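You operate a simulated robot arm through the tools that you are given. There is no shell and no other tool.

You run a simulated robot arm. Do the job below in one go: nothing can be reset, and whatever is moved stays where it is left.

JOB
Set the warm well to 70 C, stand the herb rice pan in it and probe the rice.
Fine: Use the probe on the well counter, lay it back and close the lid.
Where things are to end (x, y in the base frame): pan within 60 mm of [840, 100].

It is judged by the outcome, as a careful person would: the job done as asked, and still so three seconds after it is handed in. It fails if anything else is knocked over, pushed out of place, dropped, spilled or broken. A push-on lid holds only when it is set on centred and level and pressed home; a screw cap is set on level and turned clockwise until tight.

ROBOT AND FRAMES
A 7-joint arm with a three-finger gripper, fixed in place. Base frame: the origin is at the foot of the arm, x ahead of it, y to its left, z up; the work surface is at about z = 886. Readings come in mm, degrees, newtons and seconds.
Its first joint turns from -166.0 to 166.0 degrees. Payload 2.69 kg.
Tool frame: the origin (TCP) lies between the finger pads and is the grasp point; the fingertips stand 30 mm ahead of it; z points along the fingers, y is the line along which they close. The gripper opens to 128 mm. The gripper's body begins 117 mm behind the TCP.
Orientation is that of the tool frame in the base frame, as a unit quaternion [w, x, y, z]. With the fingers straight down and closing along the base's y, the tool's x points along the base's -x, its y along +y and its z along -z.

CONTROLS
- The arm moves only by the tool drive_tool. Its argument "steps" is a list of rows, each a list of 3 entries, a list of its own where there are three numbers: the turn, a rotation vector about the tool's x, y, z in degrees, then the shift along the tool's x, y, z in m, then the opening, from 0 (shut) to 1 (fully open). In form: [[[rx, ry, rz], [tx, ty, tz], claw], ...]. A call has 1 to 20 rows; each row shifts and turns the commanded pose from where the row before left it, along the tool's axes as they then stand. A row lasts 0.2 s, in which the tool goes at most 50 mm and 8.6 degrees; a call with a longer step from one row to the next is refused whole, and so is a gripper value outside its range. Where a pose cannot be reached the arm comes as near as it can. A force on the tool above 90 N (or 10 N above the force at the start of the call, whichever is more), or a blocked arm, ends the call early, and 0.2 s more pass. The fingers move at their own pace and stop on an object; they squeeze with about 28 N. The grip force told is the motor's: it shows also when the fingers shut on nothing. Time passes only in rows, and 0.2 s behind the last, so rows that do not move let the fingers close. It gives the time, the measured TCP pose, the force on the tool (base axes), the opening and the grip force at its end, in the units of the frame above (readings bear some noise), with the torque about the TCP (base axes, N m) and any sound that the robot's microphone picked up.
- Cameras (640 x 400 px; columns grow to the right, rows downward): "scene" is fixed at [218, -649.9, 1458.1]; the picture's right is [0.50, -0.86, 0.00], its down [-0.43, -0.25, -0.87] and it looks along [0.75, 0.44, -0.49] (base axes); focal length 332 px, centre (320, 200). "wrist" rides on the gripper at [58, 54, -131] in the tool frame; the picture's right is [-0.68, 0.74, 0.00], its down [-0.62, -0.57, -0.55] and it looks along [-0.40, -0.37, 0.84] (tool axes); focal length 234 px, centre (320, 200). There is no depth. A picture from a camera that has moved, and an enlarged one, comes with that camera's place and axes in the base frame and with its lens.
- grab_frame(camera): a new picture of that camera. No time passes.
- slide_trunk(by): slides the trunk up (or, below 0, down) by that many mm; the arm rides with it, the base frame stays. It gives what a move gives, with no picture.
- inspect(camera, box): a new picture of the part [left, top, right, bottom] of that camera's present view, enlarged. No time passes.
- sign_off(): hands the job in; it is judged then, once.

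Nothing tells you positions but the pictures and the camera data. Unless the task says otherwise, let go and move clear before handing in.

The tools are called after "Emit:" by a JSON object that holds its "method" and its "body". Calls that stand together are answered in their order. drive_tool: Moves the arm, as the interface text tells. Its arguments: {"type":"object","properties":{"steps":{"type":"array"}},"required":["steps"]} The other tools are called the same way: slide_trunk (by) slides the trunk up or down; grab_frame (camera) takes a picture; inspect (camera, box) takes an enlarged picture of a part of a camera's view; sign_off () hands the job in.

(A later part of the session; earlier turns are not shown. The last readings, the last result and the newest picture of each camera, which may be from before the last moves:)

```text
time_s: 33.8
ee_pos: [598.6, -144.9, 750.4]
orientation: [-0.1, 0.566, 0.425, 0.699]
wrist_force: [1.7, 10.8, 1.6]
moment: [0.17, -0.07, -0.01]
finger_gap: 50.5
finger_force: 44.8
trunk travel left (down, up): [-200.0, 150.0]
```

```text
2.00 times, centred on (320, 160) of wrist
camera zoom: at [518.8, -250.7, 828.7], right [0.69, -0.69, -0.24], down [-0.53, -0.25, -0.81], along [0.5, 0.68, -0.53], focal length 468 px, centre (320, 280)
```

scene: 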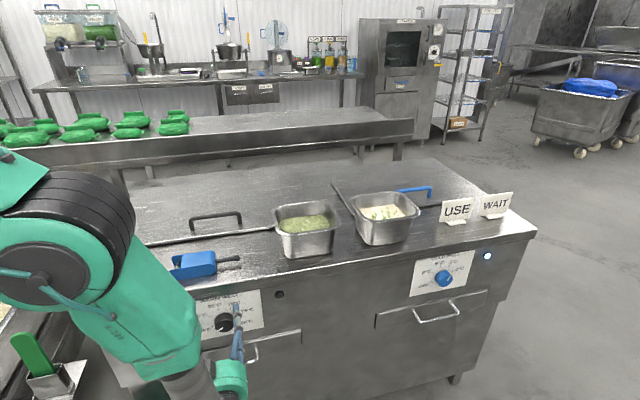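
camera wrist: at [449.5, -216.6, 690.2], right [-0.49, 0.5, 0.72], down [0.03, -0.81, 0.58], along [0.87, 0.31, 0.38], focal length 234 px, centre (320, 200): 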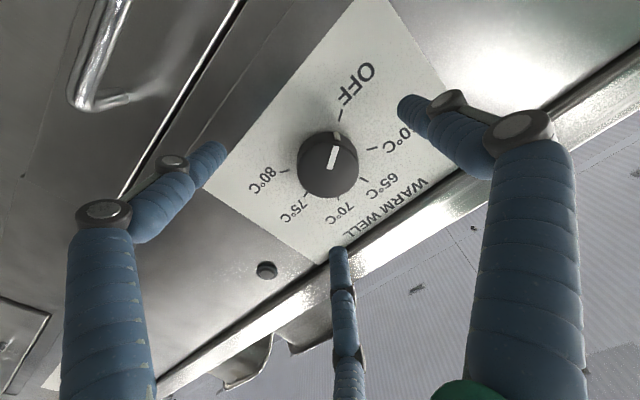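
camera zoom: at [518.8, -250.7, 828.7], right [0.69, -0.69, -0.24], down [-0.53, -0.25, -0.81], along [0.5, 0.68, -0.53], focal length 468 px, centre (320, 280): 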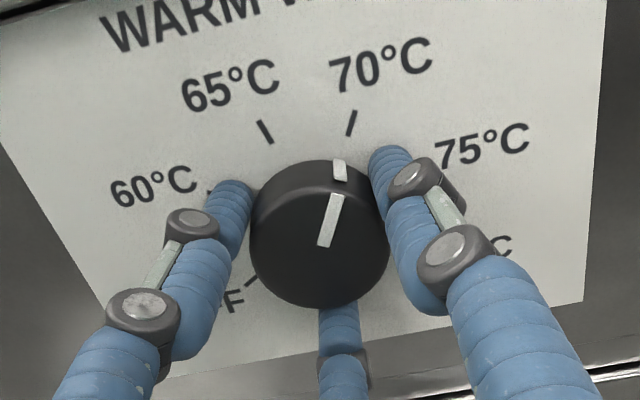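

The pointer is about on the 70 °C tick. I'll add the last 2°, then release and back off.

Emit:
{"method": "drive_tool", "body": {"steps": [[[0, 0, 2], [0, 0, 0], 0.15], [[0, 0, 0], [0, 0, 0], 0.15], [[0, 0, 0], [0, 0, 0], 1], [[0, 0, 0], [0, 0, 0], 1], [[0, 0, 0], [0, 0, 0], 1], [[0, 0, 0], [0, 0, -0.04], 1], [[0, 0, 0], [0, 0, -0.04], 1], [[0, 0, 0], [0, 0, 0], 1]]}}

Emit:
{"method": "inspect", "body": {"camera": "wrist", "box": [200, 0, 520, 200]}}

Emit:
{"method": "inspect", "body": {"camera": "wrist", "box": [260, 70, 400, 180]}}

```text
time_s: 35.6
ee_pos: [543.6, -204.4, 748.6]
orientation: [-0.111, 0.573, 0.415, 0.698]
wrist_force: [-0.9, -0.5, 0.7]
moment: [-0.01, 0.0, -0.01]
finger_gap: 128.1
finger_force: 0.1
trunk travel left (down, up): [-200.0, 150.0]
```

```text
2.00 times, centred on (360, 100) of wrist
camera zoom: at [465.3, -312.1, 827.3], right [0.68, -0.68, -0.27], down [-0.55, -0.23, -0.8], along [0.49, 0.7, -0.53], focal length 468 px, centre (240, 400)
```

zoom: 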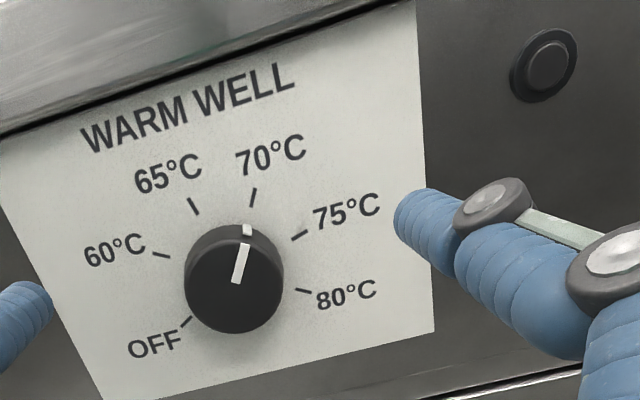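

```text
3.64 times, centred on (330, 125) of wrist
camera zoom: at [465.3, -312.1, 827.3], right [0.68, -0.68, -0.27], down [-0.55, -0.23, -0.8], along [0.49, 0.7, -0.53], focal length 852 px, centre (284, 473)
```

zoom: 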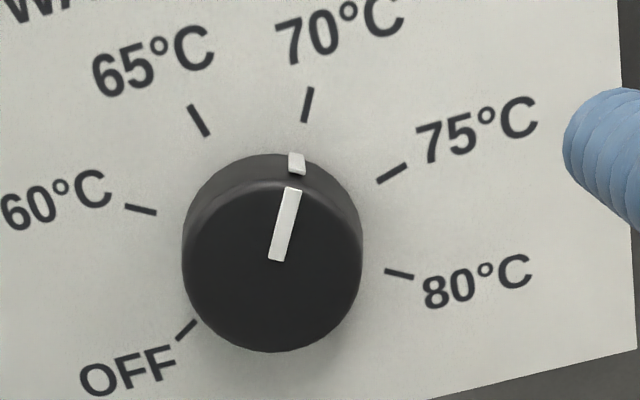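

Emit:
{"method": "inspect", "body": {"camera": "scene", "box": [180, 260, 320, 350]}}

Emit:
{"method": "inspect", "body": {"camera": "wrist", "box": [420, 0, 520, 80]}}

Emit:
{"method": "inspect", "body": {"camera": "scene", "box": [470, 240, 510, 270]}}

```text
4.44 times, centred on (250, 305) of scene
camera zoom: at [218.0, -649.9, 1458.1], right [0.5, -0.86, 0.0], down [-0.43, -0.25, -0.87], along [0.75, 0.44, -0.49], focal length 1474 px, centre (631, -267)
```

zoom: 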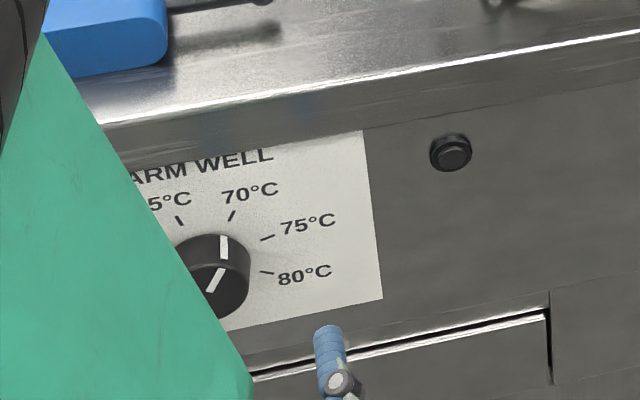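

```text
5.00 times, centred on (470, 40) of wrist
camera zoom: at [465.3, -312.1, 827.3], right [0.68, -0.68, -0.27], down [-0.55, -0.23, -0.8], along [0.49, 0.7, -0.53], focal length 1171 px, centre (-430, 1000)
```

zoom: 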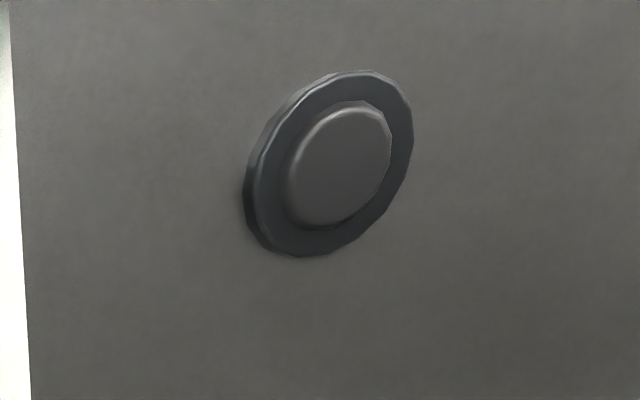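

```text
13.33 times, centred on (490, 255) of scene
camera zoom: at [218.0, -649.9, 1458.1], right [0.5, -0.86, 0.0], down [-0.43, -0.25, -0.87], along [0.75, 0.44, -0.49], focal length 4423 px, centre (-1947, -533)
```

zoom: 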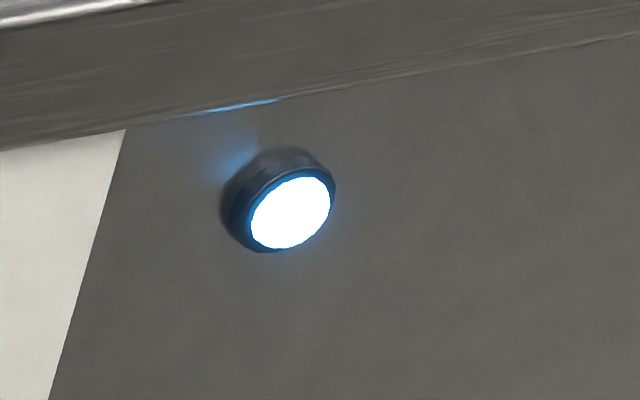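

The dial reads 70 °C. Now I'll roll back and rise clear before pointing the tool down again for the lid.

Emit:
{"method": "drive_tool", "body": {"steps": [[[0, 0, -8.3333], [0, 0, 0], 1], [[0, 0, -8.3333], [0, 0, 0], 1], [[0, 0, -8.3333], [0, 0, 0], 1], [[0, 0, -8.3333], [0, 0, 0], 1], [[0, 0, -8.3333], [0, 0, 0], 1], [[0, 0, -8.3333], [0, 0, 0], 1], [[0, 0, -8.3333], [0, 0, 0], 1], [[0, 0, -8.3333], [0, 0, 0], 1], [[0, 0, -8.3333], [0, 0, 0], 1], [[0, 0, -8.3333], [0, 0, 0], 1], [[0, 0, -8.3333], [0, 0, 0], 1], [[0, 0, -8.3333], [0, 0, 0], 1], [[0, 0, -8.3333], [0, 0, 0], 1], [[0, 0, -8.3333], [0, 0, 0], 1], [[0, 0, -8.3333], [0, 0, 0], 1], [[0, 0, -8.3333], [0, 0, 0], 1], [[0, 0, -8.3333], [0, 0, 0], 1], [[0, 0, -8.3333], [0, 0, 0], 1], [[0, 0, 0], [0, 0, 0], 1]]}}

Emit:
{"method": "drive_tool", "body": {"steps": [[[0, 0, 0], [-0.045, 0, 0], 1], [[0, 0, 0], [-0.045, 0, 0], 1], [[0, 0, 0], [-0.045, 0, 0], 1], [[0, 0, 0], [-0.045, 0, 0], 1], [[0, 0, 0], [-0.045, 0, 0], 1], [[0, 0, 0], [-0.045, 0, 0], 1], [[0, 0, 0], [-0.045, 0, 0], 1], [[0, 0, 0], [-0.045, 0, 0], 1], [[0, 0, 0], [-0.04, 0, 0], 1], [[0, 0, 0], [0, 0, 0], 1]]}}

```text
time_s: 39.6
ee_pos: [541.3, -202.0, 747.7]
orientation: [0.645, -0.253, 0.661, 0.288]
wrist_force: [-0.3, -0.3, -0.3]
moment: [0.02, -0.02, -0.02]
finger_gap: 128.0
finger_force: 0.0
trunk travel left (down, up): [-200.0, 150.0]
```

```text
time_s: 41.8
ee_pos: [554.4, -214.7, 1151.1]
orientation: [0.645, -0.253, 0.661, 0.289]
wrist_force: [-0.3, 0.4, -0.4]
moment: [0.0, 0.04, -0.08]
finger_gap: 128.2
finger_force: 0.0
trunk travel left (down, up): [-200.0, 150.0]
```

Emit:
{"method": "drive_tool", "body": {"steps": [[[0, 0, -2.9], [0, 0, 0], 1], [[0, 8.1818, 0], [0, 0, 0], 1], [[0, 8.1818, 0], [0, 0, 0], 1], [[0, 8.1818, 0], [0, 0, 0], 1], [[0, 8.1818, 0], [0, 0, 0], 1], [[0, 8.1818, 0], [0, 0, 0], 1], [[0, 8.1818, 0], [0, 0, 0], 1], [[0, 8.1818, 0], [0, 0, 0], 1], [[0, 8.1818, 0], [0, 0, 0], 1], [[0, 8.1818, 0], [0, 0, 0], 1], [[0, 8.1818, 0], [0, 0, 0], 1], [[0, 8.1818, 0], [0, 0, 0], 1], [[0, 0, 0], [0, 0, 0], 1]]}}

Emit:
{"method": "drive_tool", "body": {"steps": [[[0, 0, 8.1818], [0, 0, 0], 1], [[0, 0, 8.1818], [0, 0, 0], 1], [[0, 0, 8.1818], [0, 0, 0], 1], [[0, 0, 8.1818], [0, 0, 0], 1], [[0, 0, 8.1818], [0, 0, 0], 1], [[0, 0, 8.1818], [0, 0, 0], 1], [[0, 0, 8.1818], [0, 0, 0], 1], [[0, 0, 8.1818], [0, 0, 0], 1], [[0, 0, 8.1818], [0, 0, 0], 1], [[0, 0, 8.1818], [0, 0, 0], 1], [[0, 0, 8.1818], [0, 0, 0], 1], [[0, 0, 0], [0, 0, 0], 1]]}}

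Emit:
{"method": "inspect", "body": {"camera": "scene", "box": [180, 240, 320, 340]}}

Emit:
{"method": "grab_frame", "body": {"camera": "wrist"}}

```text
time_s: 44.6
ee_pos: [558.1, -216.6, 1147.6]
orientation: [-0.002, -0.383, 0.924, 0.002]
wrist_force: [0.6, -0.5, 0.0]
moment: [0.0, 0.04, 0.02]
finger_gap: 128.1
finger_force: 0.0
trunk travel left (down, up): [-200.0, 150.0]
```

```text
time_s: 47.2
ee_pos: [556.7, -215.6, 1147.6]
orientation: [-0.002, 0.384, 0.923, 0.0]
wrist_force: [0.8, -0.8, 0.3]
moment: [-0.01, 0.02, 0.03]
finger_gap: 128.3
finger_force: 0.0
trunk travel left (down, up): [-200.0, 150.0]
```

```text
4.00 times, centred on (250, 290) of scene
camera zoom: at [218.0, -649.9, 1458.1], right [0.5, -0.86, 0.0], down [-0.43, -0.25, -0.87], along [0.75, 0.44, -0.49], focal length 1327 px, centre (600, -160)
```

zoom: 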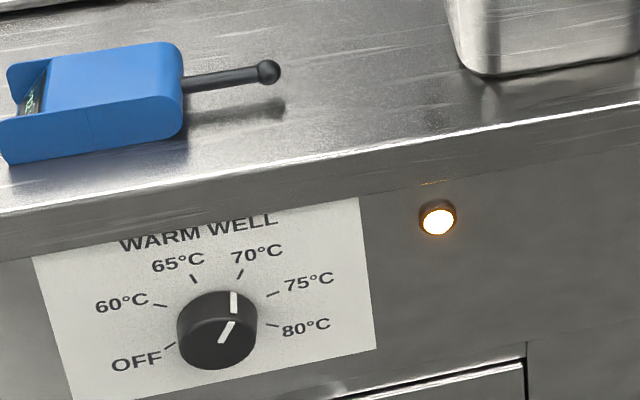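

```text
taken
camera wrist: at [555.0, -137.9, 1280.1], right [1.0, 0.04, 0.0], down [0.04, -0.84, 0.55], along [0.02, -0.55, -0.84], focal length 234 px, centre (320, 200)
```

wrist: 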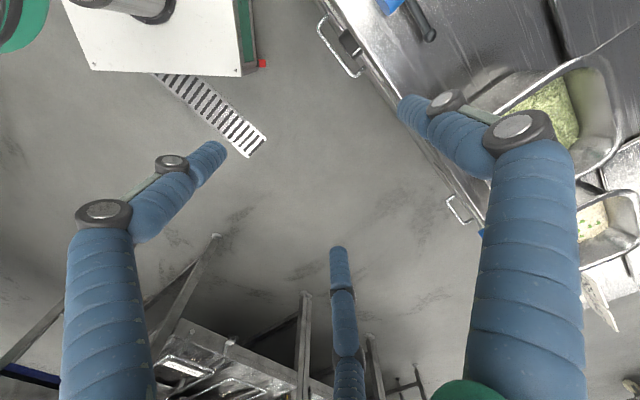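

The warm-well lamp is now lit amber, so the well is on at 70 °C. Next I'll go over the lid handle.

Emit:
{"method": "drive_tool", "body": {"steps": [[[0, 0, 0], [0.003, 0.0474, 0], 1], [[0, 0, 0], [0.003, 0.0474, 0], 1], [[0, 0, 0], [0.003, 0.0474, 0], 1], [[0, 0, 0], [0.003, 0.0474, 0], 1], [[0, 0, 0], [0.003, 0.0474, 0], 1], [[0, 0, 0], [0.003, 0.0474, 0], 1], [[0, 0, 0], [0.003, 0.0474, 0], 1], [[0, 0, 0], [0, 0, 0.045], 1], [[0, 0, 0], [0, 0, 0.045], 1], [[0, 0, 0], [0, 0, 0.045], 1], [[0, 0, 0], [0, 0, 0], 1], [[0, 0, 0], [0, 0, 0], 1]]}}

Emit:
{"method": "grab_frame", "body": {"camera": "wrist"}}

Emit:
{"method": "inspect", "body": {"camera": "scene", "box": [110, 120, 310, 260]}}

```text
time_s: 49.8
ee_pos: [778.5, 35.5, 1013.9]
orientation: [-0.002, 0.383, 0.924, 0.001]
wrist_force: [0.4, 0.6, 0.5]
moment: [-0.01, 0.0, -0.02]
finger_gap: 127.9
finger_force: 0.2
trunk travel left (down, up): [-200.0, 150.0]
```

```text
taken
camera wrist: at [775.3, 113.0, 1146.4], right [1.0, 0.04, 0.0], down [0.04, -0.84, 0.55], along [0.02, -0.55, -0.84], focal length 234 px, centre (320, 200)
```

wrist: 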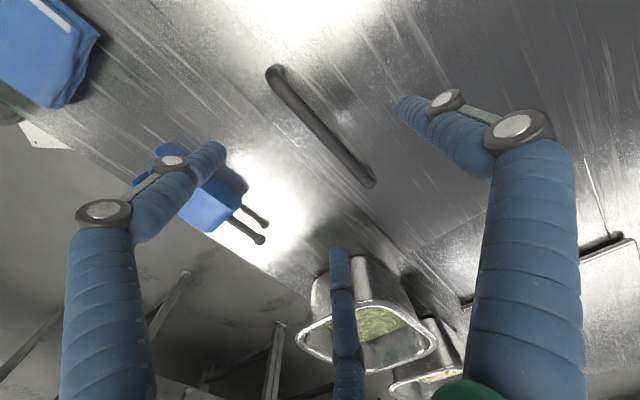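

```text
2.86 times, centred on (210, 190) of scene
camera zoom: at [218.0, -649.9, 1458.1], right [0.5, -0.86, 0.0], down [-0.43, -0.25, -0.87], along [0.75, 0.44, -0.49], focal length 948 px, centre (634, 229)
```

zoom: 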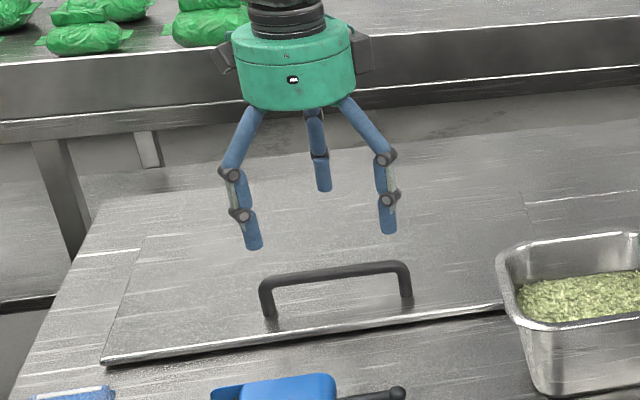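

The bar centre works out at depth ~585 mm along the counter normal, so I'll shift 10 mm back and descend to straddle it.

Emit:
{"method": "drive_tool", "body": {"steps": [[[0, 0, 0], [0, 0.01, 0], 0.6], [[0, 0, 0], [0, 0, 0.03], 0.6], [[0, 0, 0], [0, 0, 0.027], 0.6], [[0, 0, 0], [0, 0, 0], 0.6], [[0, 0, 0], [0, 0, 0], 0.6]]}}

Emit:
{"method": "grab_frame", "body": {"camera": "wrist"}}

Emit:
{"method": "inspect", "body": {"camera": "scene", "box": [150, 150, 290, 260]}}

```text
time_s: 51.0
ee_pos: [783.0, 39.8, 956.3]
orientation: [-0.002, 0.382, 0.924, 0.001]
wrist_force: [0.4, 0.5, 0.5]
moment: [0.01, -0.03, 0.0]
finger_gap: 76.9
finger_force: 0.1
trunk travel left (down, up): [-200.0, 150.0]
```

```text
taken
camera wrist: at [780.4, 119.6, 1088.6], right [1.0, 0.04, 0.0], down [0.04, -0.84, 0.55], along [0.02, -0.55, -0.84], focal length 234 px, centre (320, 200)
```

wrist: 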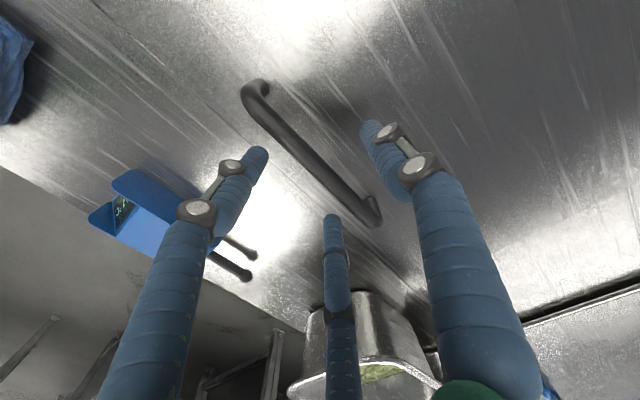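

```text
3.64 times, centred on (220, 205) of scene
camera zoom: at [218.0, -649.9, 1458.1], right [0.5, -0.86, 0.0], down [-0.43, -0.25, -0.87], along [0.75, 0.44, -0.49], focal length 1206 px, centre (684, 182)
```

zoom: 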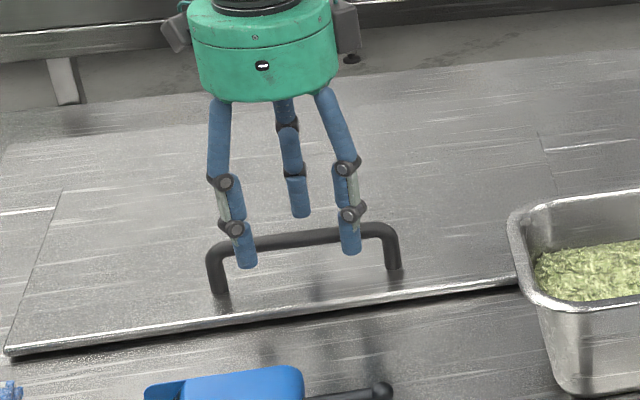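

Emit:
{"method": "drive_tool", "body": {"steps": [[[0, 0, 0], [0, 0, 0.012], 0.6], [[0, 0, 0], [0, 0, 0.01], 0.5], [[0, 0, 0], [0, 0, 0], 0.3], [[0, 0, 0], [0, 0, 0], 0.15], [[0, 0, 0], [0, 0, 0], 0.05], [[0, 0, 0], [0, 0, 0], 0.0], [[0, 0, 0], [0, 0, 0], 0.0]]}}

Emit:
{"method": "grab_frame", "body": {"camera": "wrist"}}

Emit:
{"method": "inspect", "body": {"camera": "scene", "box": [150, 150, 290, 260]}}

```text
time_s: 52.6
ee_pos: [780.6, 39.7, 932.8]
orientation: [-0.004, 0.382, 0.924, 0.0]
wrist_force: [-26.4, -18.9, -4.3]
moment: [0.1, 0.3, 0.11]
finger_gap: 21.5
finger_force: 44.6
trunk travel left (down, up): [-200.0, 150.0]
```

```text
taken
camera wrist: at [778.5, 118.6, 1065.3], right [1.0, 0.04, -0.01], down [0.04, -0.84, 0.55], along [0.02, -0.55, -0.84], focal length 234 px, centre (320, 200)
```

wrist: 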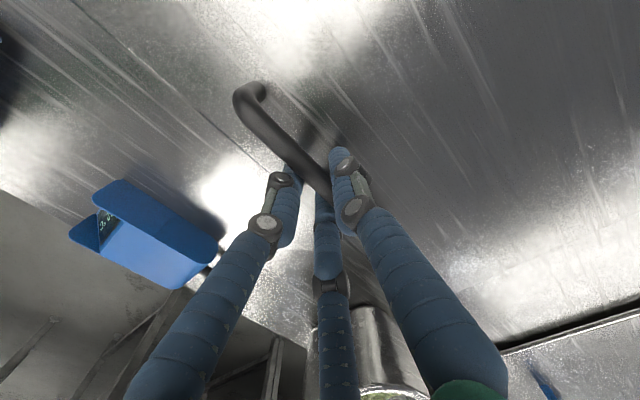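

```text
3.64 times, centred on (220, 205) of scene
camera zoom: at [218.0, -649.9, 1458.1], right [0.5, -0.86, 0.0], down [-0.43, -0.25, -0.87], along [0.75, 0.44, -0.49], focal length 1206 px, centre (684, 182)
```

zoom: 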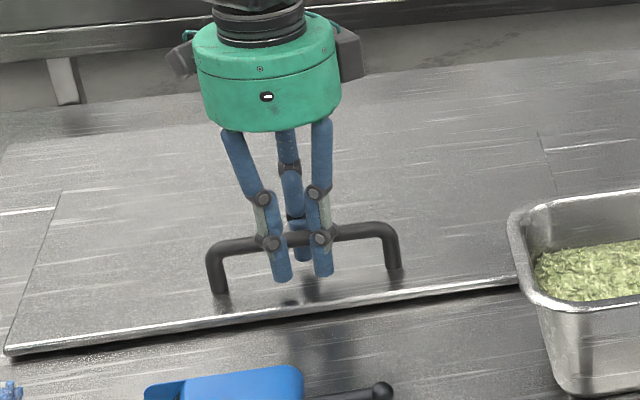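

Gripped. I'll relieve the side load and lift slightly to learn whether the lid is hinged.

Emit:
{"method": "drive_tool", "body": {"steps": [[[0, 0, 0], [0, -0.003, 0], 0.0], [[0, 0, 0], [0, 0, -0.006], 0.0], [[0, 0, 0], [0, 0, -0.008], 0.0], [[0, 0, 0], [0, 0, -0.008], 0.0], [[0, 0, 0], [0, 0, -0.008], 0.0], [[0, 0, 0], [0, 0, 0], 0.0]]}}

Emit:
{"method": "inspect", "body": {"camera": "scene", "box": [110, 120, 350, 270]}}

Emit:
{"method": "grab_frame", "body": {"camera": "wrist"}}

```text
time_s: 54.1
ee_pos: [787.7, 43.9, 966.4]
orientation: [0.002, 0.382, 0.924, 0.003]
wrist_force: [22.8, 19.1, -16.2]
moment: [0.97, 0.98, -0.05]
finger_gap: 22.1
finger_force: 45.6
trunk travel left (down, up): [-200.0, 150.0]
stopped in row 6: the force on the tool passed its limit at 92 N (the readings are from after the stop); the commanded pose is now the measured one
```

```text
2.67 times, centred on (230, 195) of scene
camera zoom: at [218.0, -649.9, 1458.1], right [0.5, -0.86, 0.0], down [-0.43, -0.25, -0.87], along [0.75, 0.44, -0.49], focal length 885 px, centre (560, 213)
```

zoom: 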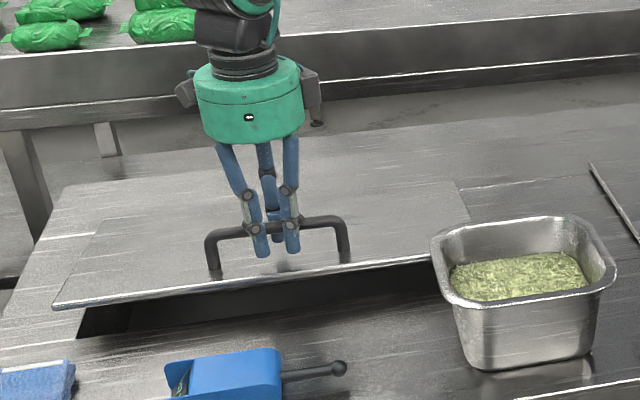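

```text
taken
camera wrist: at [783.2, 123.2, 1098.6], right [1.0, 0.04, 0.01], down [0.03, -0.84, 0.55], along [0.03, -0.54, -0.84], focal length 234 px, centre (320, 200)
```

wrist: 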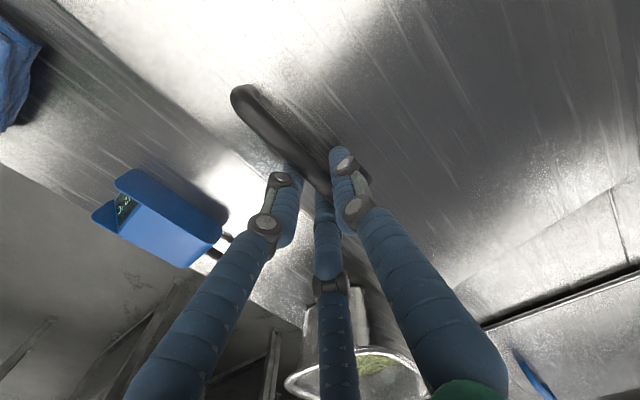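

The lid is hinged at the back, and the front lifts with the handle. I'll follow the hinge arc, with the grip slightly relaxed so the bar can turn between the fingers.

Emit:
{"method": "drive_tool", "body": {"steps": [[[0, 0, 0], [0, 0.003, 0], 0.1], [[0, 0, 0], [0, 0.0045, -0.0115], 0.1], [[0, 0, 0], [0, 0.0045, -0.0115], 0.1], [[0, 0, 0], [0, 0.0044, -0.0087], 0.1], [[0, 0, 0], [0, 0.0044, -0.0087], 0.1], [[0, 0, 0], [0, 0, 0], 0.1]]}}

Emit:
{"method": "inspect", "body": {"camera": "scene", "box": [110, 90, 350, 270]}}

```text
time_s: 55.5
ee_pos: [799.1, 57.8, 1007.5]
orientation: [0.001, 0.382, 0.924, 0.003]
wrist_force: [25.7, 14.8, -27.9]
moment: [-0.05, 0.08, -0.05]
finger_gap: 22.1
finger_force: 45.2
trunk travel left (down, up): [-200.0, 150.0]
```

```text
2.22 times, centred on (230, 180) of scene
camera zoom: at [218.0, -649.9, 1458.1], right [0.5, -0.86, 0.0], down [-0.43, -0.25, -0.87], along [0.75, 0.44, -0.49], focal length 737 px, centre (520, 244)
```

zoom: 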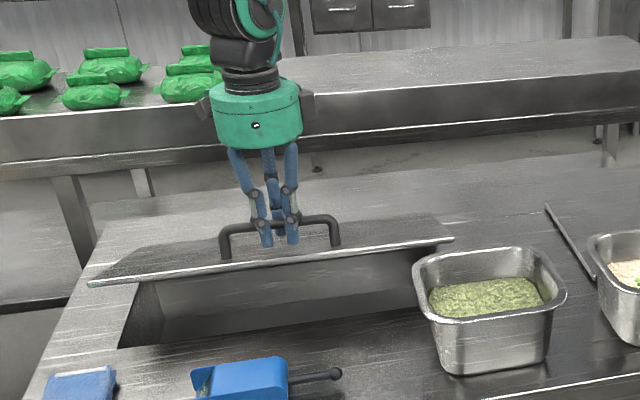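

Emit:
{"method": "drive_tool", "body": {"steps": [[[0, 0, 0], [0, 0.0026, 0.0015], 0.1], [[0, 0, 0], [0, 0.005, -0.008], 0.1], [[0, 0, 0], [0, 0.005, -0.008], 0.1], [[0, 0, 0], [0, 0.0057, -0.0075], 0.1], [[0, 0, 0], [0, 0.0057, -0.0075], 0.1], [[0, 0, 0], [0, 0, 0], 0.1]]}}

```text
time_s: 56.9
ee_pos: [814.9, 73.3, 1037.5]
orientation: [0.001, 0.382, 0.924, 0.003]
wrist_force: [0.8, -7.5, -8.1]
moment: [0.21, 0.44, -0.1]
finger_gap: 21.7
finger_force: 44.9
trunk travel left (down, up): [-200.0, 150.0]
```

Emit:
{"method": "drive_tool", "body": {"steps": [[[0, 0, 0], [0, 0.0065, -0.0072], 0.1], [[0, 0, 0], [0, 0.0065, -0.0072], 0.1], [[0, 0, 0], [0, 0.0071, -0.0066], 0.1], [[0, 0, 0], [0, 0.0071, -0.0066], 0.1], [[0, 0, 0], [0, 0.0077, -0.006], 0.1], [[0, 0, 0], [0, 0.0077, -0.006], 0.1], [[0, 0, 0], [0, 0, 0], 0.1]]}}

Emit:
{"method": "inspect", "body": {"camera": "scene", "box": [110, 60, 350, 270]}}

Emit:
{"method": "grab_frame", "body": {"camera": "wrist"}}

```text
time_s: 58.5
ee_pos: [844.7, 102.9, 1076.6]
orientation: [0.002, 0.382, 0.924, 0.004]
wrist_force: [-8.4, -12.6, 10.9]
moment: [0.11, 0.24, -0.06]
finger_gap: 21.7
finger_force: 45.1
trunk travel left (down, up): [-200.0, 150.0]
```

```text
1.90 times, centred on (230, 165) of scene
camera zoom: at [218.0, -649.9, 1458.1], right [0.5, -0.86, 0.0], down [-0.43, -0.25, -0.87], along [0.75, 0.44, -0.49], focal length 632 px, centre (491, 267)
```

zoom: 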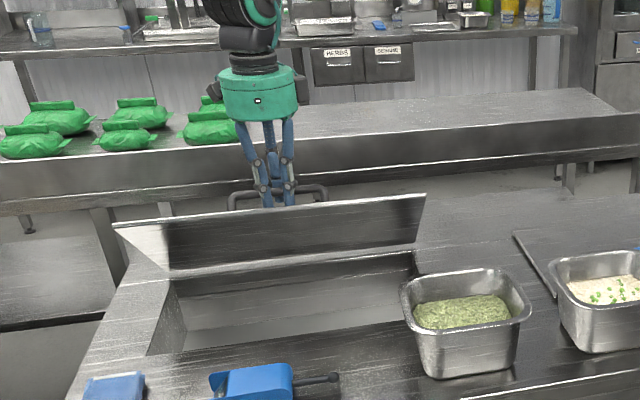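

```text
taken
camera wrist: at [840.2, 180.2, 1210.0], right [1.0, 0.04, 0.01], down [0.03, -0.84, 0.54], along [0.03, -0.54, -0.84], focal length 234 px, centre (320, 200)
```

wrist: 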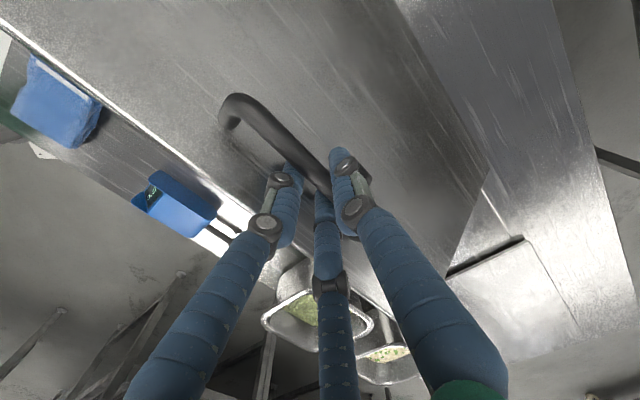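

Emit:
{"method": "drive_tool", "body": {"steps": [[[0, 0, 0], [0, 0.008, -0.006], 0.1], [[0, 0, 0], [0, 0.0082, -0.0056], 0.1], [[0, 0, 0], [0, 0.0086, -0.0048], 0.1], [[0, 0, 0], [0, 0.0087, -0.0045], 0.1], [[0, 0, 0], [0, 0.009, -0.004], 0.1], [[0, 0, 0], [0, 0.009, -0.0038], 0.1], [[0, 0, 0], [0, 0, 0], 0.1]]}}

```text
time_s: 60.1
ee_pos: [882.0, 141.1, 1105.7]
orientation: [0.001, 0.383, 0.924, 0.004]
wrist_force: [-5.8, 1.8, -6.3]
moment: [0.08, 0.23, -0.03]
finger_gap: 21.6
finger_force: 45.1
trunk travel left (down, up): [-200.0, 150.0]
```

Emit:
{"method": "drive_tool", "body": {"steps": [[[0, 0, 0], [0, 0.0093, -0.0032], 0.1], [[0, 0, 0], [0, 0.0093, -0.0029], 0.1], [[0, 0, 0], [0, 0.0095, -0.0024], 0.1], [[0, 0, 0], [0, 0.0096, -0.0021], 0.1], [[0, 0, 0], [0, 0.0097, -0.0014], 0.1], [[0, 0, 0], [0, 0.0097, -0.0014], 0.1], [[0, 0, 0], [0, 0, 0], 0.1]]}}

Emit:
{"method": "inspect", "body": {"camera": "scene", "box": [110, 40, 350, 270]}}

Emit:
{"method": "grab_frame", "body": {"camera": "wrist"}}

```text
time_s: 61.7
ee_pos: [921.8, 180.0, 1121.3]
orientation: [0.002, 0.383, 0.924, 0.004]
wrist_force: [-1.9, -0.3, 3.7]
moment: [0.07, -0.02, -0.07]
finger_gap: 22.0
finger_force: 45.2
trunk travel left (down, up): [-200.0, 150.0]
```

```text
1.74 times, centred on (230, 155) of scene
camera zoom: at [218.0, -649.9, 1458.1], right [0.5, -0.86, 0.0], down [-0.43, -0.25, -0.87], along [0.75, 0.44, -0.49], focal length 577 px, centre (476, 278)
```

zoom: 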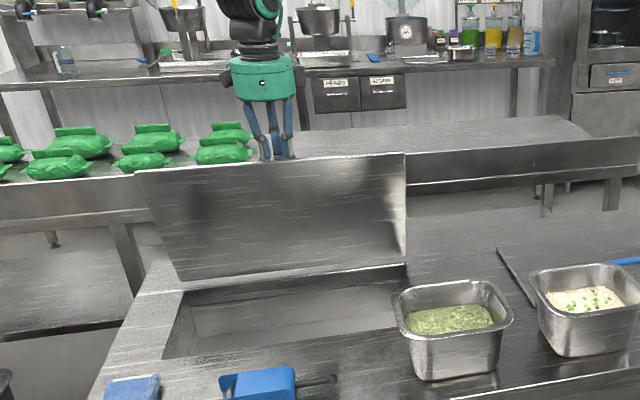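

```text
taken
camera wrist: at [918.3, 258.5, 1253.5], right [1.0, 0.04, 0.01], down [0.03, -0.84, 0.54], along [0.03, -0.54, -0.84], focal length 234 px, centre (320, 200)
```

wrist: 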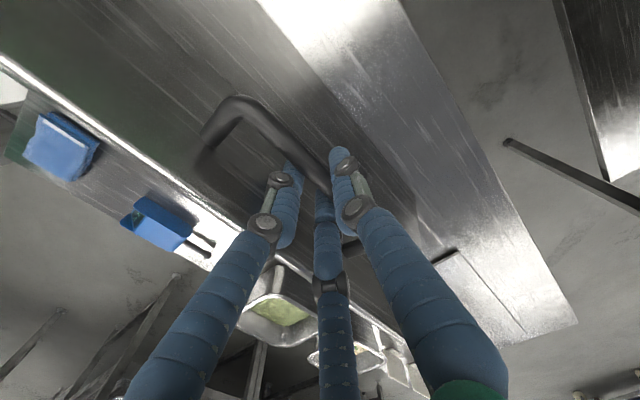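

The lid is at about 75° with almost no load. I'll carry it past vertical and look for where it rests.

Emit:
{"method": "drive_tool", "body": {"steps": [[[0, 0, 0], [0, 0.0098, -0.0008], 0.1], [[0, 0, 0], [0, 0.0098, -0.0003], 0.1], [[0, 0, 0], [0, 0.0098, 0.0001], 0.1], [[0, 0, 0], [0, 0.0098, 0.0005], 0.1], [[0, 0, 0], [0, 0.0097, 0.001], 0.1], [[0, 0, 0], [0, 0.0097, 0.0013], 0.1], [[0, 0, 0], [0, 0, 0], 0.1]]}}

Emit:
{"method": "inspect", "body": {"camera": "scene", "box": [110, 40, 350, 270]}}

```text
time_s: 63.3
ee_pos: [963.1, 221.0, 1119.5]
orientation: [0.001, 0.382, 0.924, 0.003]
wrist_force: [2.6, -5.2, -1.2]
moment: [0.12, 0.19, -0.06]
finger_gap: 21.8
finger_force: 44.9
trunk travel left (down, up): [-200.0, 150.0]
```

```text
1.74 times, centred on (230, 155) of scene
camera zoom: at [218.0, -649.9, 1458.1], right [0.5, -0.86, 0.0], down [-0.43, -0.25, -0.87], along [0.75, 0.44, -0.49], focal length 577 px, centre (476, 278)
```

zoom: 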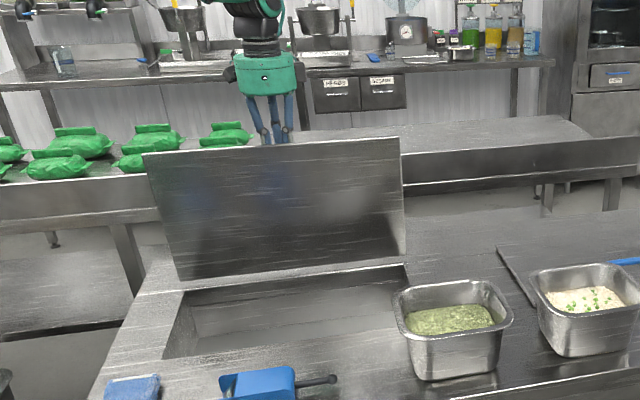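

Emit:
{"method": "drive_tool", "body": {"steps": [[[0, 0, 0], [0, 0.0096, 0.0018], 0.1], [[0, 0, 0], [0, 0.0096, 0.0021], 0.1], [[0, 0, 0], [0, 0.0094, 0.0027], 0.1], [[0, 0, 0], [0, 0.0094, 0.003], 0.1], [[0, 0, 0], [0, 0, 0], 0.1]]}}

Emit:
{"method": "inspect", "body": {"camera": "scene", "box": [110, 40, 350, 270]}}

Emit:
{"method": "grab_frame", "body": {"camera": "wrist"}}

```text
time_s: 64.5
ee_pos: [988.9, 245.4, 1109.9]
orientation: [0.001, 0.383, 0.924, 0.003]
wrist_force: [-0.1, -2.9, -3.6]
moment: [0.13, 0.25, -0.03]
finger_gap: 21.4
finger_force: 44.5
trunk travel left (down, up): [-200.0, 150.0]
```

```text
1.74 times, centred on (230, 155) of scene
camera zoom: at [218.0, -649.9, 1458.1], right [0.5, -0.86, 0.0], down [-0.43, -0.25, -0.87], along [0.75, 0.44, -0.49], focal length 577 px, centre (476, 278)
```

zoom: 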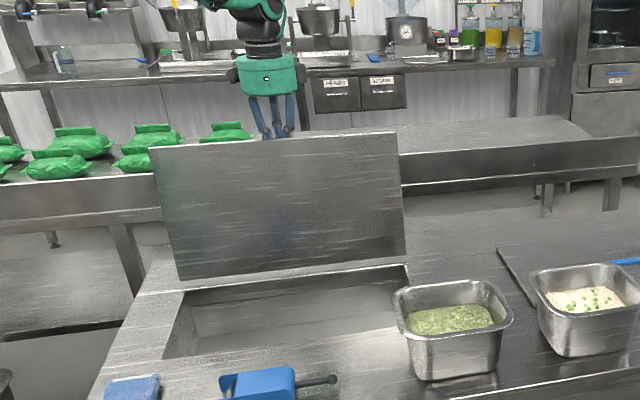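

```text
taken
camera wrist: at [985.5, 325.5, 1242.6], right [1.0, 0.04, 0.01], down [0.03, -0.84, 0.54], along [0.03, -0.54, -0.84], focal length 234 px, centre (320, 200)
```

wrist: 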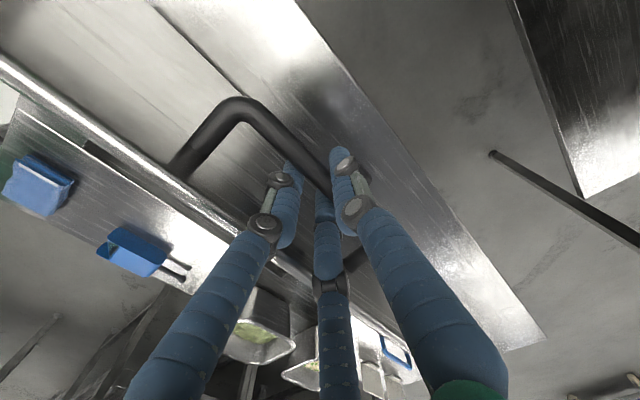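

Emit:
{"method": "drive_tool", "body": {"steps": [[[0, 0, 0], [0, 0.0061, 0.0022], 0.1], [[0, 0, 0], [0, 0.0061, 0.0024], 0.1], [[0, 0, 0], [0, 0.0061, 0.0026], 0.1], [[0, 0, 0], [0, 0, 0], 0.1]]}}

```text
time_s: 65.5
ee_pos: [1003.2, 259.6, 1103.0]
orientation: [0.002, 0.383, 0.924, 0.003]
wrist_force: [2.8, -7.9, -2.8]
moment: [-0.26, -0.09, -0.05]
finger_gap: 21.7
finger_force: 44.6
trunk travel left (down, up): [-200.0, 150.0]
```

Emit:
{"method": "drive_tool", "body": {"steps": [[[0, 0, 0], [0, 0, 0], 0.22], [[0, 0, 0], [0, 0, 0], 0.25], [[0, 0, 0], [0, 0, 0], 0.3], [[0, 0, 0], [0, 0, 0], 0.3]]}}

Emit:
{"method": "grab_frame", "body": {"camera": "wrist"}}

Emit:
{"method": "inspect", "body": {"camera": "scene", "box": [110, 40, 350, 270]}}

```text
time_s: 66.5
ee_pos: [1002.0, 261.2, 1104.0]
orientation: [0.002, 0.383, 0.924, 0.003]
wrist_force: [2.6, 2.6, 2.9]
moment: [-0.14, 0.18, -0.04]
finger_gap: 36.8
finger_force: 0.0
trunk travel left (down, up): [-200.0, 150.0]
```

```text
taken
camera wrist: at [998.4, 339.8, 1236.2], right [1.0, 0.04, 0.01], down [0.03, -0.84, 0.54], along [0.03, -0.54, -0.84], focal length 234 px, centre (320, 200)
```

wrist: 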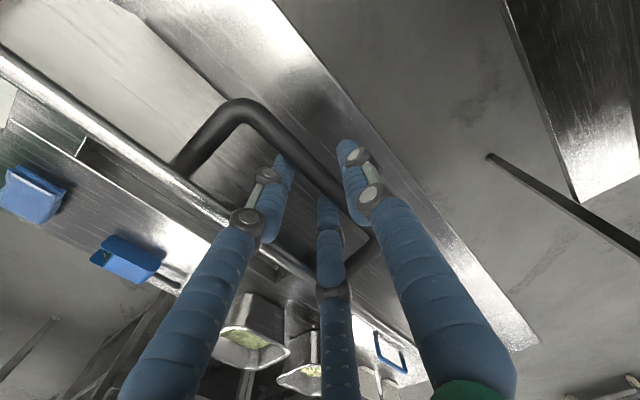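

```text
1.74 times, centred on (230, 155) of scene
camera zoom: at [218.0, -649.9, 1458.1], right [0.5, -0.86, 0.0], down [-0.43, -0.25, -0.87], along [0.75, 0.44, -0.49], focal length 577 px, centre (476, 278)
```

zoom: 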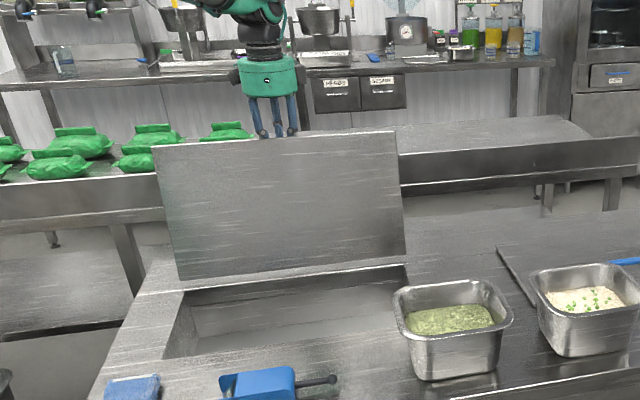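

The lid is past vertical and leans lightly on the rear finger. I'll ease it further back to find its stop.

Emit:
{"method": "drive_tool", "body": {"steps": [[[0, 0, 0], [0, 0.0058, 0.0026], 0.3], [[0, 0, 0], [0, 0.0058, 0.0029], 0.3], [[0, 0, 0], [0, 0.0058, 0.0031], 0.3], [[0, 0, 0], [0, 0, 0], 0.3]]}}

Emit:
{"method": "grab_frame", "body": {"camera": "wrist"}}

Emit:
{"method": "inspect", "body": {"camera": "scene", "box": [110, 40, 350, 270]}}

```text
time_s: 67.5
ee_pos: [1012.0, 267.5, 1095.9]
orientation: [0.001, 0.383, 0.924, 0.003]
wrist_force: [-44.2, -53.2, 10.1]
moment: [-0.39, 0.13, 0.38]
finger_gap: 47.4
finger_force: 6.9
trunk travel left (down, up): [-200.0, 150.0]
```

```text
taken
camera wrist: at [1008.5, 345.5, 1229.0], right [1.0, 0.04, 0.0], down [0.03, -0.84, 0.55], along [0.03, -0.55, -0.84], focal length 234 px, centre (320, 200)
```

wrist: 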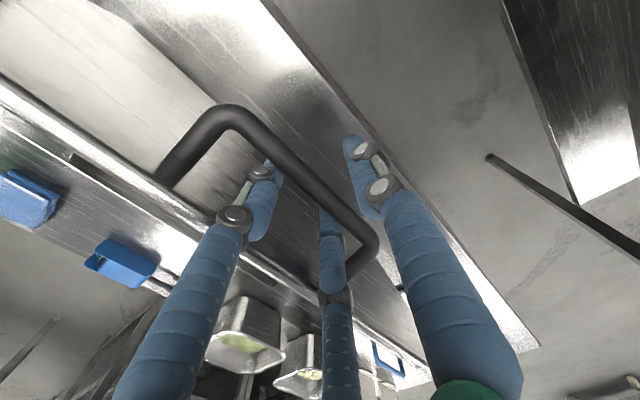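

```text
1.74 times, centred on (230, 155) of scene
camera zoom: at [218.0, -649.9, 1458.1], right [0.5, -0.86, 0.0], down [-0.43, -0.25, -0.87], along [0.75, 0.44, -0.49], focal length 577 px, centre (476, 278)
```

zoom: 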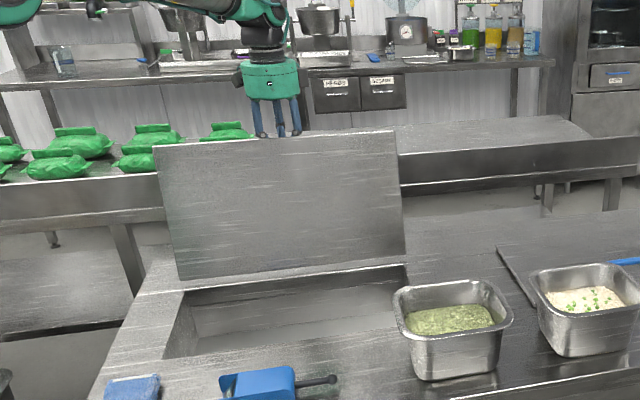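

The lid is now against its stop at about 105°. I'll back the fingers off the load and see whether it stays there alone.

Emit:
{"method": "drive_tool", "body": {"steps": [[[0, 0, 0], [0, -0.006, 0], 0.3], [[0, 0, 0], [0, -0.006, 0], 0.3], [[0, 0, 0], [0, 0, 0], 0.3]]}}

Emit:
{"method": "grab_frame", "body": {"camera": "wrist"}}

```text
time_s: 68.3
ee_pos: [1006.1, 266.2, 1094.8]
orientation: [0.002, 0.382, 0.924, 0.004]
wrist_force: [-0.4, 0.2, -0.4]
moment: [0.05, -0.02, 0.0]
finger_gap: 38.4
finger_force: 0.1
trunk travel left (down, up): [-200.0, 150.0]
```

```text
taken
camera wrist: at [1002.6, 344.5, 1227.5], right [1.0, 0.04, 0.01], down [0.03, -0.84, 0.54], along [0.03, -0.54, -0.84], focal length 234 px, centre (320, 200)
```

wrist: 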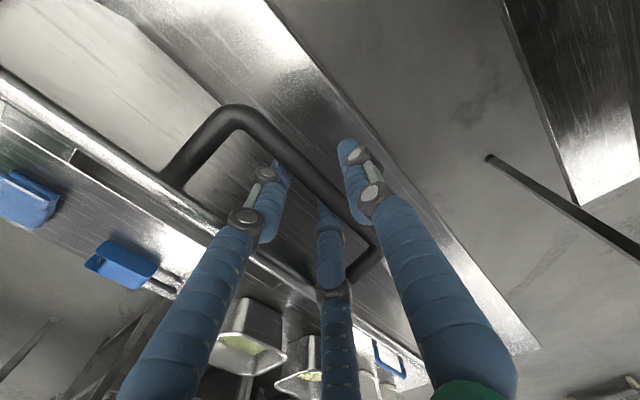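

No contact force and the lid stays open by itself. Withdrawing straight up.

Emit:
{"method": "drive_tool", "body": {"steps": [[[0, 0, 0], [0, 0, -0.015], 0.3], [[0, 0, 0], [0, 0, -0.02], 0.3], [[0, 0, 0], [0, 0, -0.025], 0.3], [[0, 0, 0], [0, 0, -0.03], 0.3], [[0, 0, 0], [0, 0, -0.03], 0.3], [[0, 0, 0], [0, 0, 0], 0.3]]}}

Emit:
{"method": "grab_frame", "body": {"camera": "wrist"}}

Emit:
{"method": "grab_frame", "body": {"camera": "scene"}}

```text
time_s: 69.7
ee_pos: [1009.4, 264.7, 1214.1]
orientation: [0.001, 0.383, 0.924, 0.003]
wrist_force: [1.0, 0.5, 0.0]
moment: [0.0, -0.01, -0.01]
finger_gap: 38.5
finger_force: 0.2
trunk travel left (down, up): [-200.0, 150.0]
```

```text
taken
camera wrist: at [1005.6, 342.8, 1346.7], right [1.0, 0.04, 0.01], down [0.03, -0.84, 0.54], along [0.03, -0.54, -0.84], focal length 234 px, centre (320, 200)
```

wrist: 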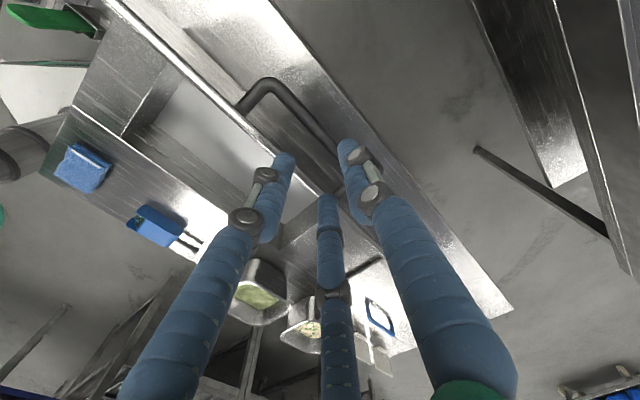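

```text
taken
```

scene: 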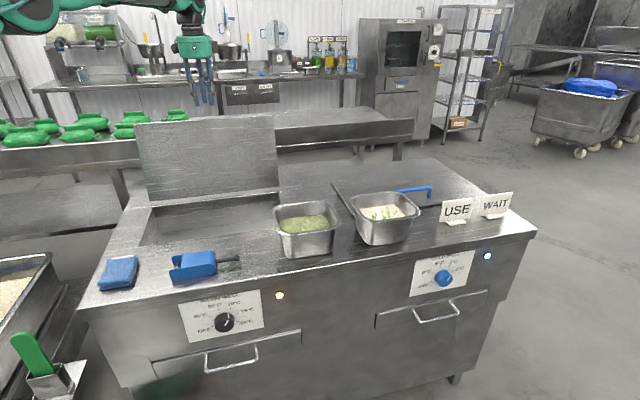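

Now for the pan: I'll move to where the wrist camera can see it and the open well.

Emit:
{"method": "drive_tool", "body": {"steps": [[[0, 0, 0], [-0.014, -0.0435, 0], 0.6], [[0, 0, 0], [-0.014, -0.0435, 0], 1], [[0, 0, 0], [-0.014, -0.0435, 0], 1], [[0, 0, 0], [-0.014, -0.0435, 0], 1], [[0, 0, 0], [-0.014, -0.0435, 0], 1], [[0, 0, 0], [-0.014, -0.0435, 0], 1], [[0, 0, 0], [-0.014, -0.0435, 0], 1], [[0, 0, 0], [-0.014, -0.0435, 0], 1], [[0, 0, 0], [0, 0, 0], 1], [[0, 0, 0], [0, 0, 0], 1]]}}

Emit:
{"method": "grab_frame", "body": {"camera": "wrist"}}

Emit:
{"method": "inspect", "body": {"camera": "scene", "box": [120, 100, 360, 290]}}

```text
time_s: 71.9
ee_pos: [843.0, -59.6, 1210.9]
orientation: [0.001, 0.382, 0.924, 0.003]
wrist_force: [1.0, 0.9, -0.5]
moment: [-0.04, 0.03, 0.0]
finger_gap: 128.0
finger_force: 0.1
trunk travel left (down, up): [-200.0, 150.0]
```

```text
taken
camera wrist: at [838.9, 18.5, 1343.9], right [1.0, 0.04, 0.0], down [0.03, -0.84, 0.54], along [0.03, -0.54, -0.84], focal length 234 px, centre (320, 200)
```

wrist: 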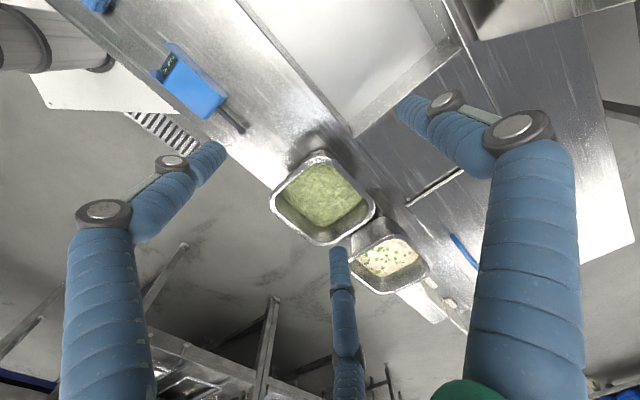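

```text
2.11 times, centred on (240, 195) of scene
camera zoom: at [218.0, -649.9, 1458.1], right [0.5, -0.86, 0.0], down [-0.43, -0.25, -0.87], along [0.75, 0.44, -0.49], focal length 698 px, centre (488, 210)
```

zoom: 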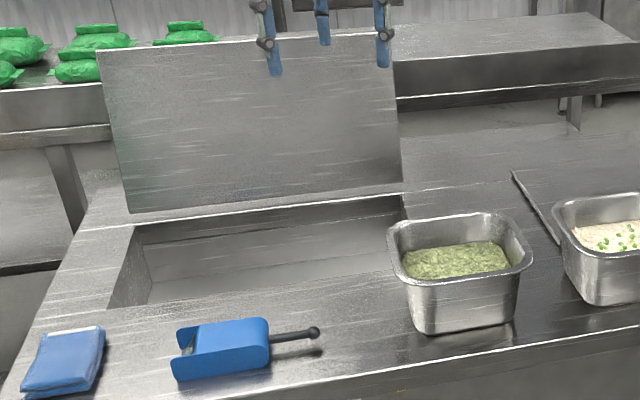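

Emit:
{"method": "inspect", "body": {"camera": "wrist", "box": [250, 130, 450, 300]}}

Emit:
{"method": "inspect", "body": {"camera": "wrist", "box": [140, 0, 480, 212]}}

```text
2.35 times, centred on (350, 215) of wrist
camera zoom: at [838.9, 18.5, 1343.9], right [1.0, 0.04, 0.0], down [0.03, -0.84, 0.54], along [0.03, -0.54, -0.84], focal length 551 px, centre (249, 165)
```

zoom: 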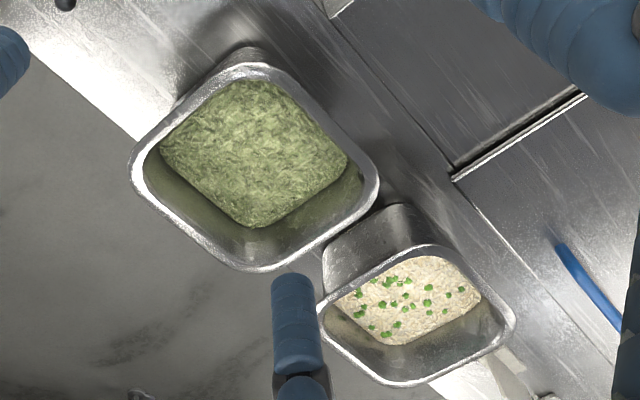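

```text
1.88 times, centred on (310, 106) of wrist
camera zoom: at [838.9, 18.5, 1343.9], right [1.0, 0.04, 0.0], down [0.03, -0.84, 0.54], along [0.03, -0.54, -0.84], focal length 441 px, centre (339, 377)
```

zoom: 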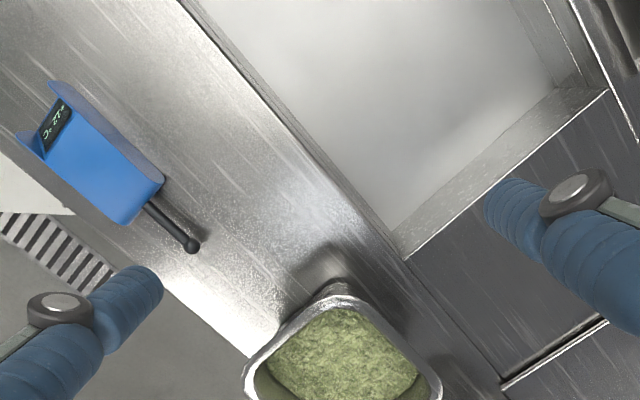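

Pan: rim about 150 x 168 mm, centred near (855, -224), rim height about 980. The well opening is big enough and about 150 mm deep. I'll turn the hand to grip the pan's left wall at its middle and take a look from above it.

Emit:
{"method": "drive_tool", "body": {"steps": [[[0, 0, -8.1818], [0, 0, 0], 1], [[0, 0, -8.1818], [0, 0, 0], 1], [[0, 0, -8.1818], [0, 0, 0], 1], [[0, 0, -8.1818], [0, 0, 0], 1], [[0, 0, -8.1818], [0, 0, 0], 1], [[0, 0, -8.1818], [0, 0, 0], 1], [[0, 0, -8.1818], [0, 0, 0], 1], [[0, 0, -8.1818], [0, 0, 0], 1], [[0, 0, -8.1818], [0, 0, 0], 1], [[0, 0, -8.1818], [0, 0, 0], 1], [[0, 0, -8.1818], [0, 0, 0], 0.7], [[0, 0, 0], [0.036, -0.0153, 0], 0.5], [[0, 0, 0], [0.036, -0.0153, 0], 0.5], [[0, 0, 0], [0.036, -0.0153, 0], 0.5], [[0, 0, 0], [0, 0, 0.05], 0.5], [[0, 0, 0], [0, 0, 0.05], 0.5], [[0, 0, 0], [0, 0, 0], 0.5], [[0, 0, 0], [0, 0, 0], 0.5]]}}

Emit:
{"method": "grab_frame", "body": {"camera": "wrist"}}

Emit:
{"method": "grab_frame", "body": {"camera": "scene"}}

```text
time_s: 75.7
ee_pos: [794.7, -170.0, 1113.4]
orientation: [0.003, -0.383, 0.924, 0.002]
wrist_force: [-0.4, 0.9, -0.7]
moment: [-0.02, 0.0, 0.01]
finger_gap: 64.0
finger_force: 0.0
trunk travel left (down, up): [-200.0, 150.0]
```

```text
taken
camera wrist: at [715.4, -174.3, 1243.9], right [-0.04, 1.0, 0.0], down [0.83, 0.03, 0.55], along [0.55, 0.03, -0.83], focal length 234 px, centre (320, 200)
```

wrist: 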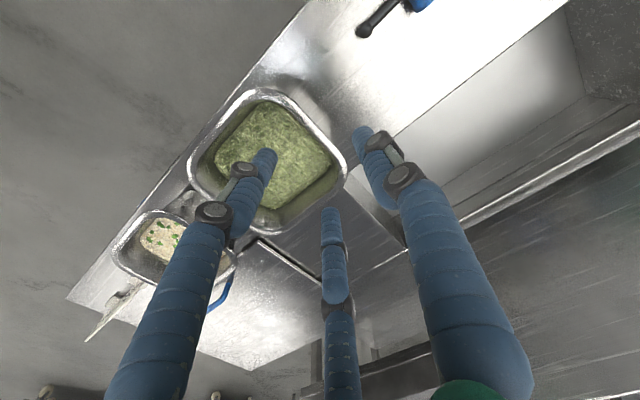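

```text
taken
```

scene: 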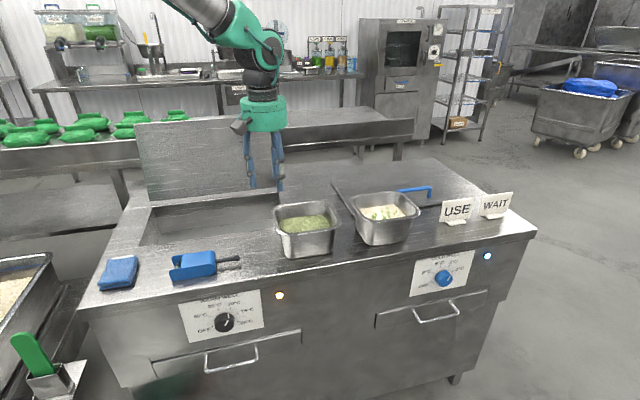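

Emit:
{"method": "inspect", "body": {"camera": "wrist", "box": [170, 70, 390, 250]}}

```text
2.22 times, centred on (280, 160) of wrist
camera zoom: at [715.4, -174.3, 1243.9], right [-0.04, 1.0, 0.0], down [0.83, 0.03, 0.55], along [0.55, 0.03, -0.83], focal length 520 px, centre (409, 289)
```

zoom: 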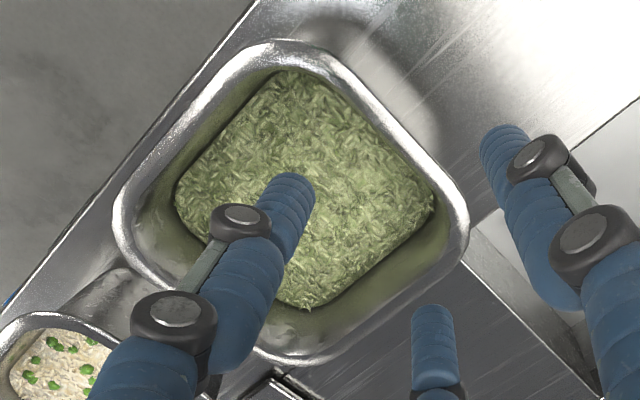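

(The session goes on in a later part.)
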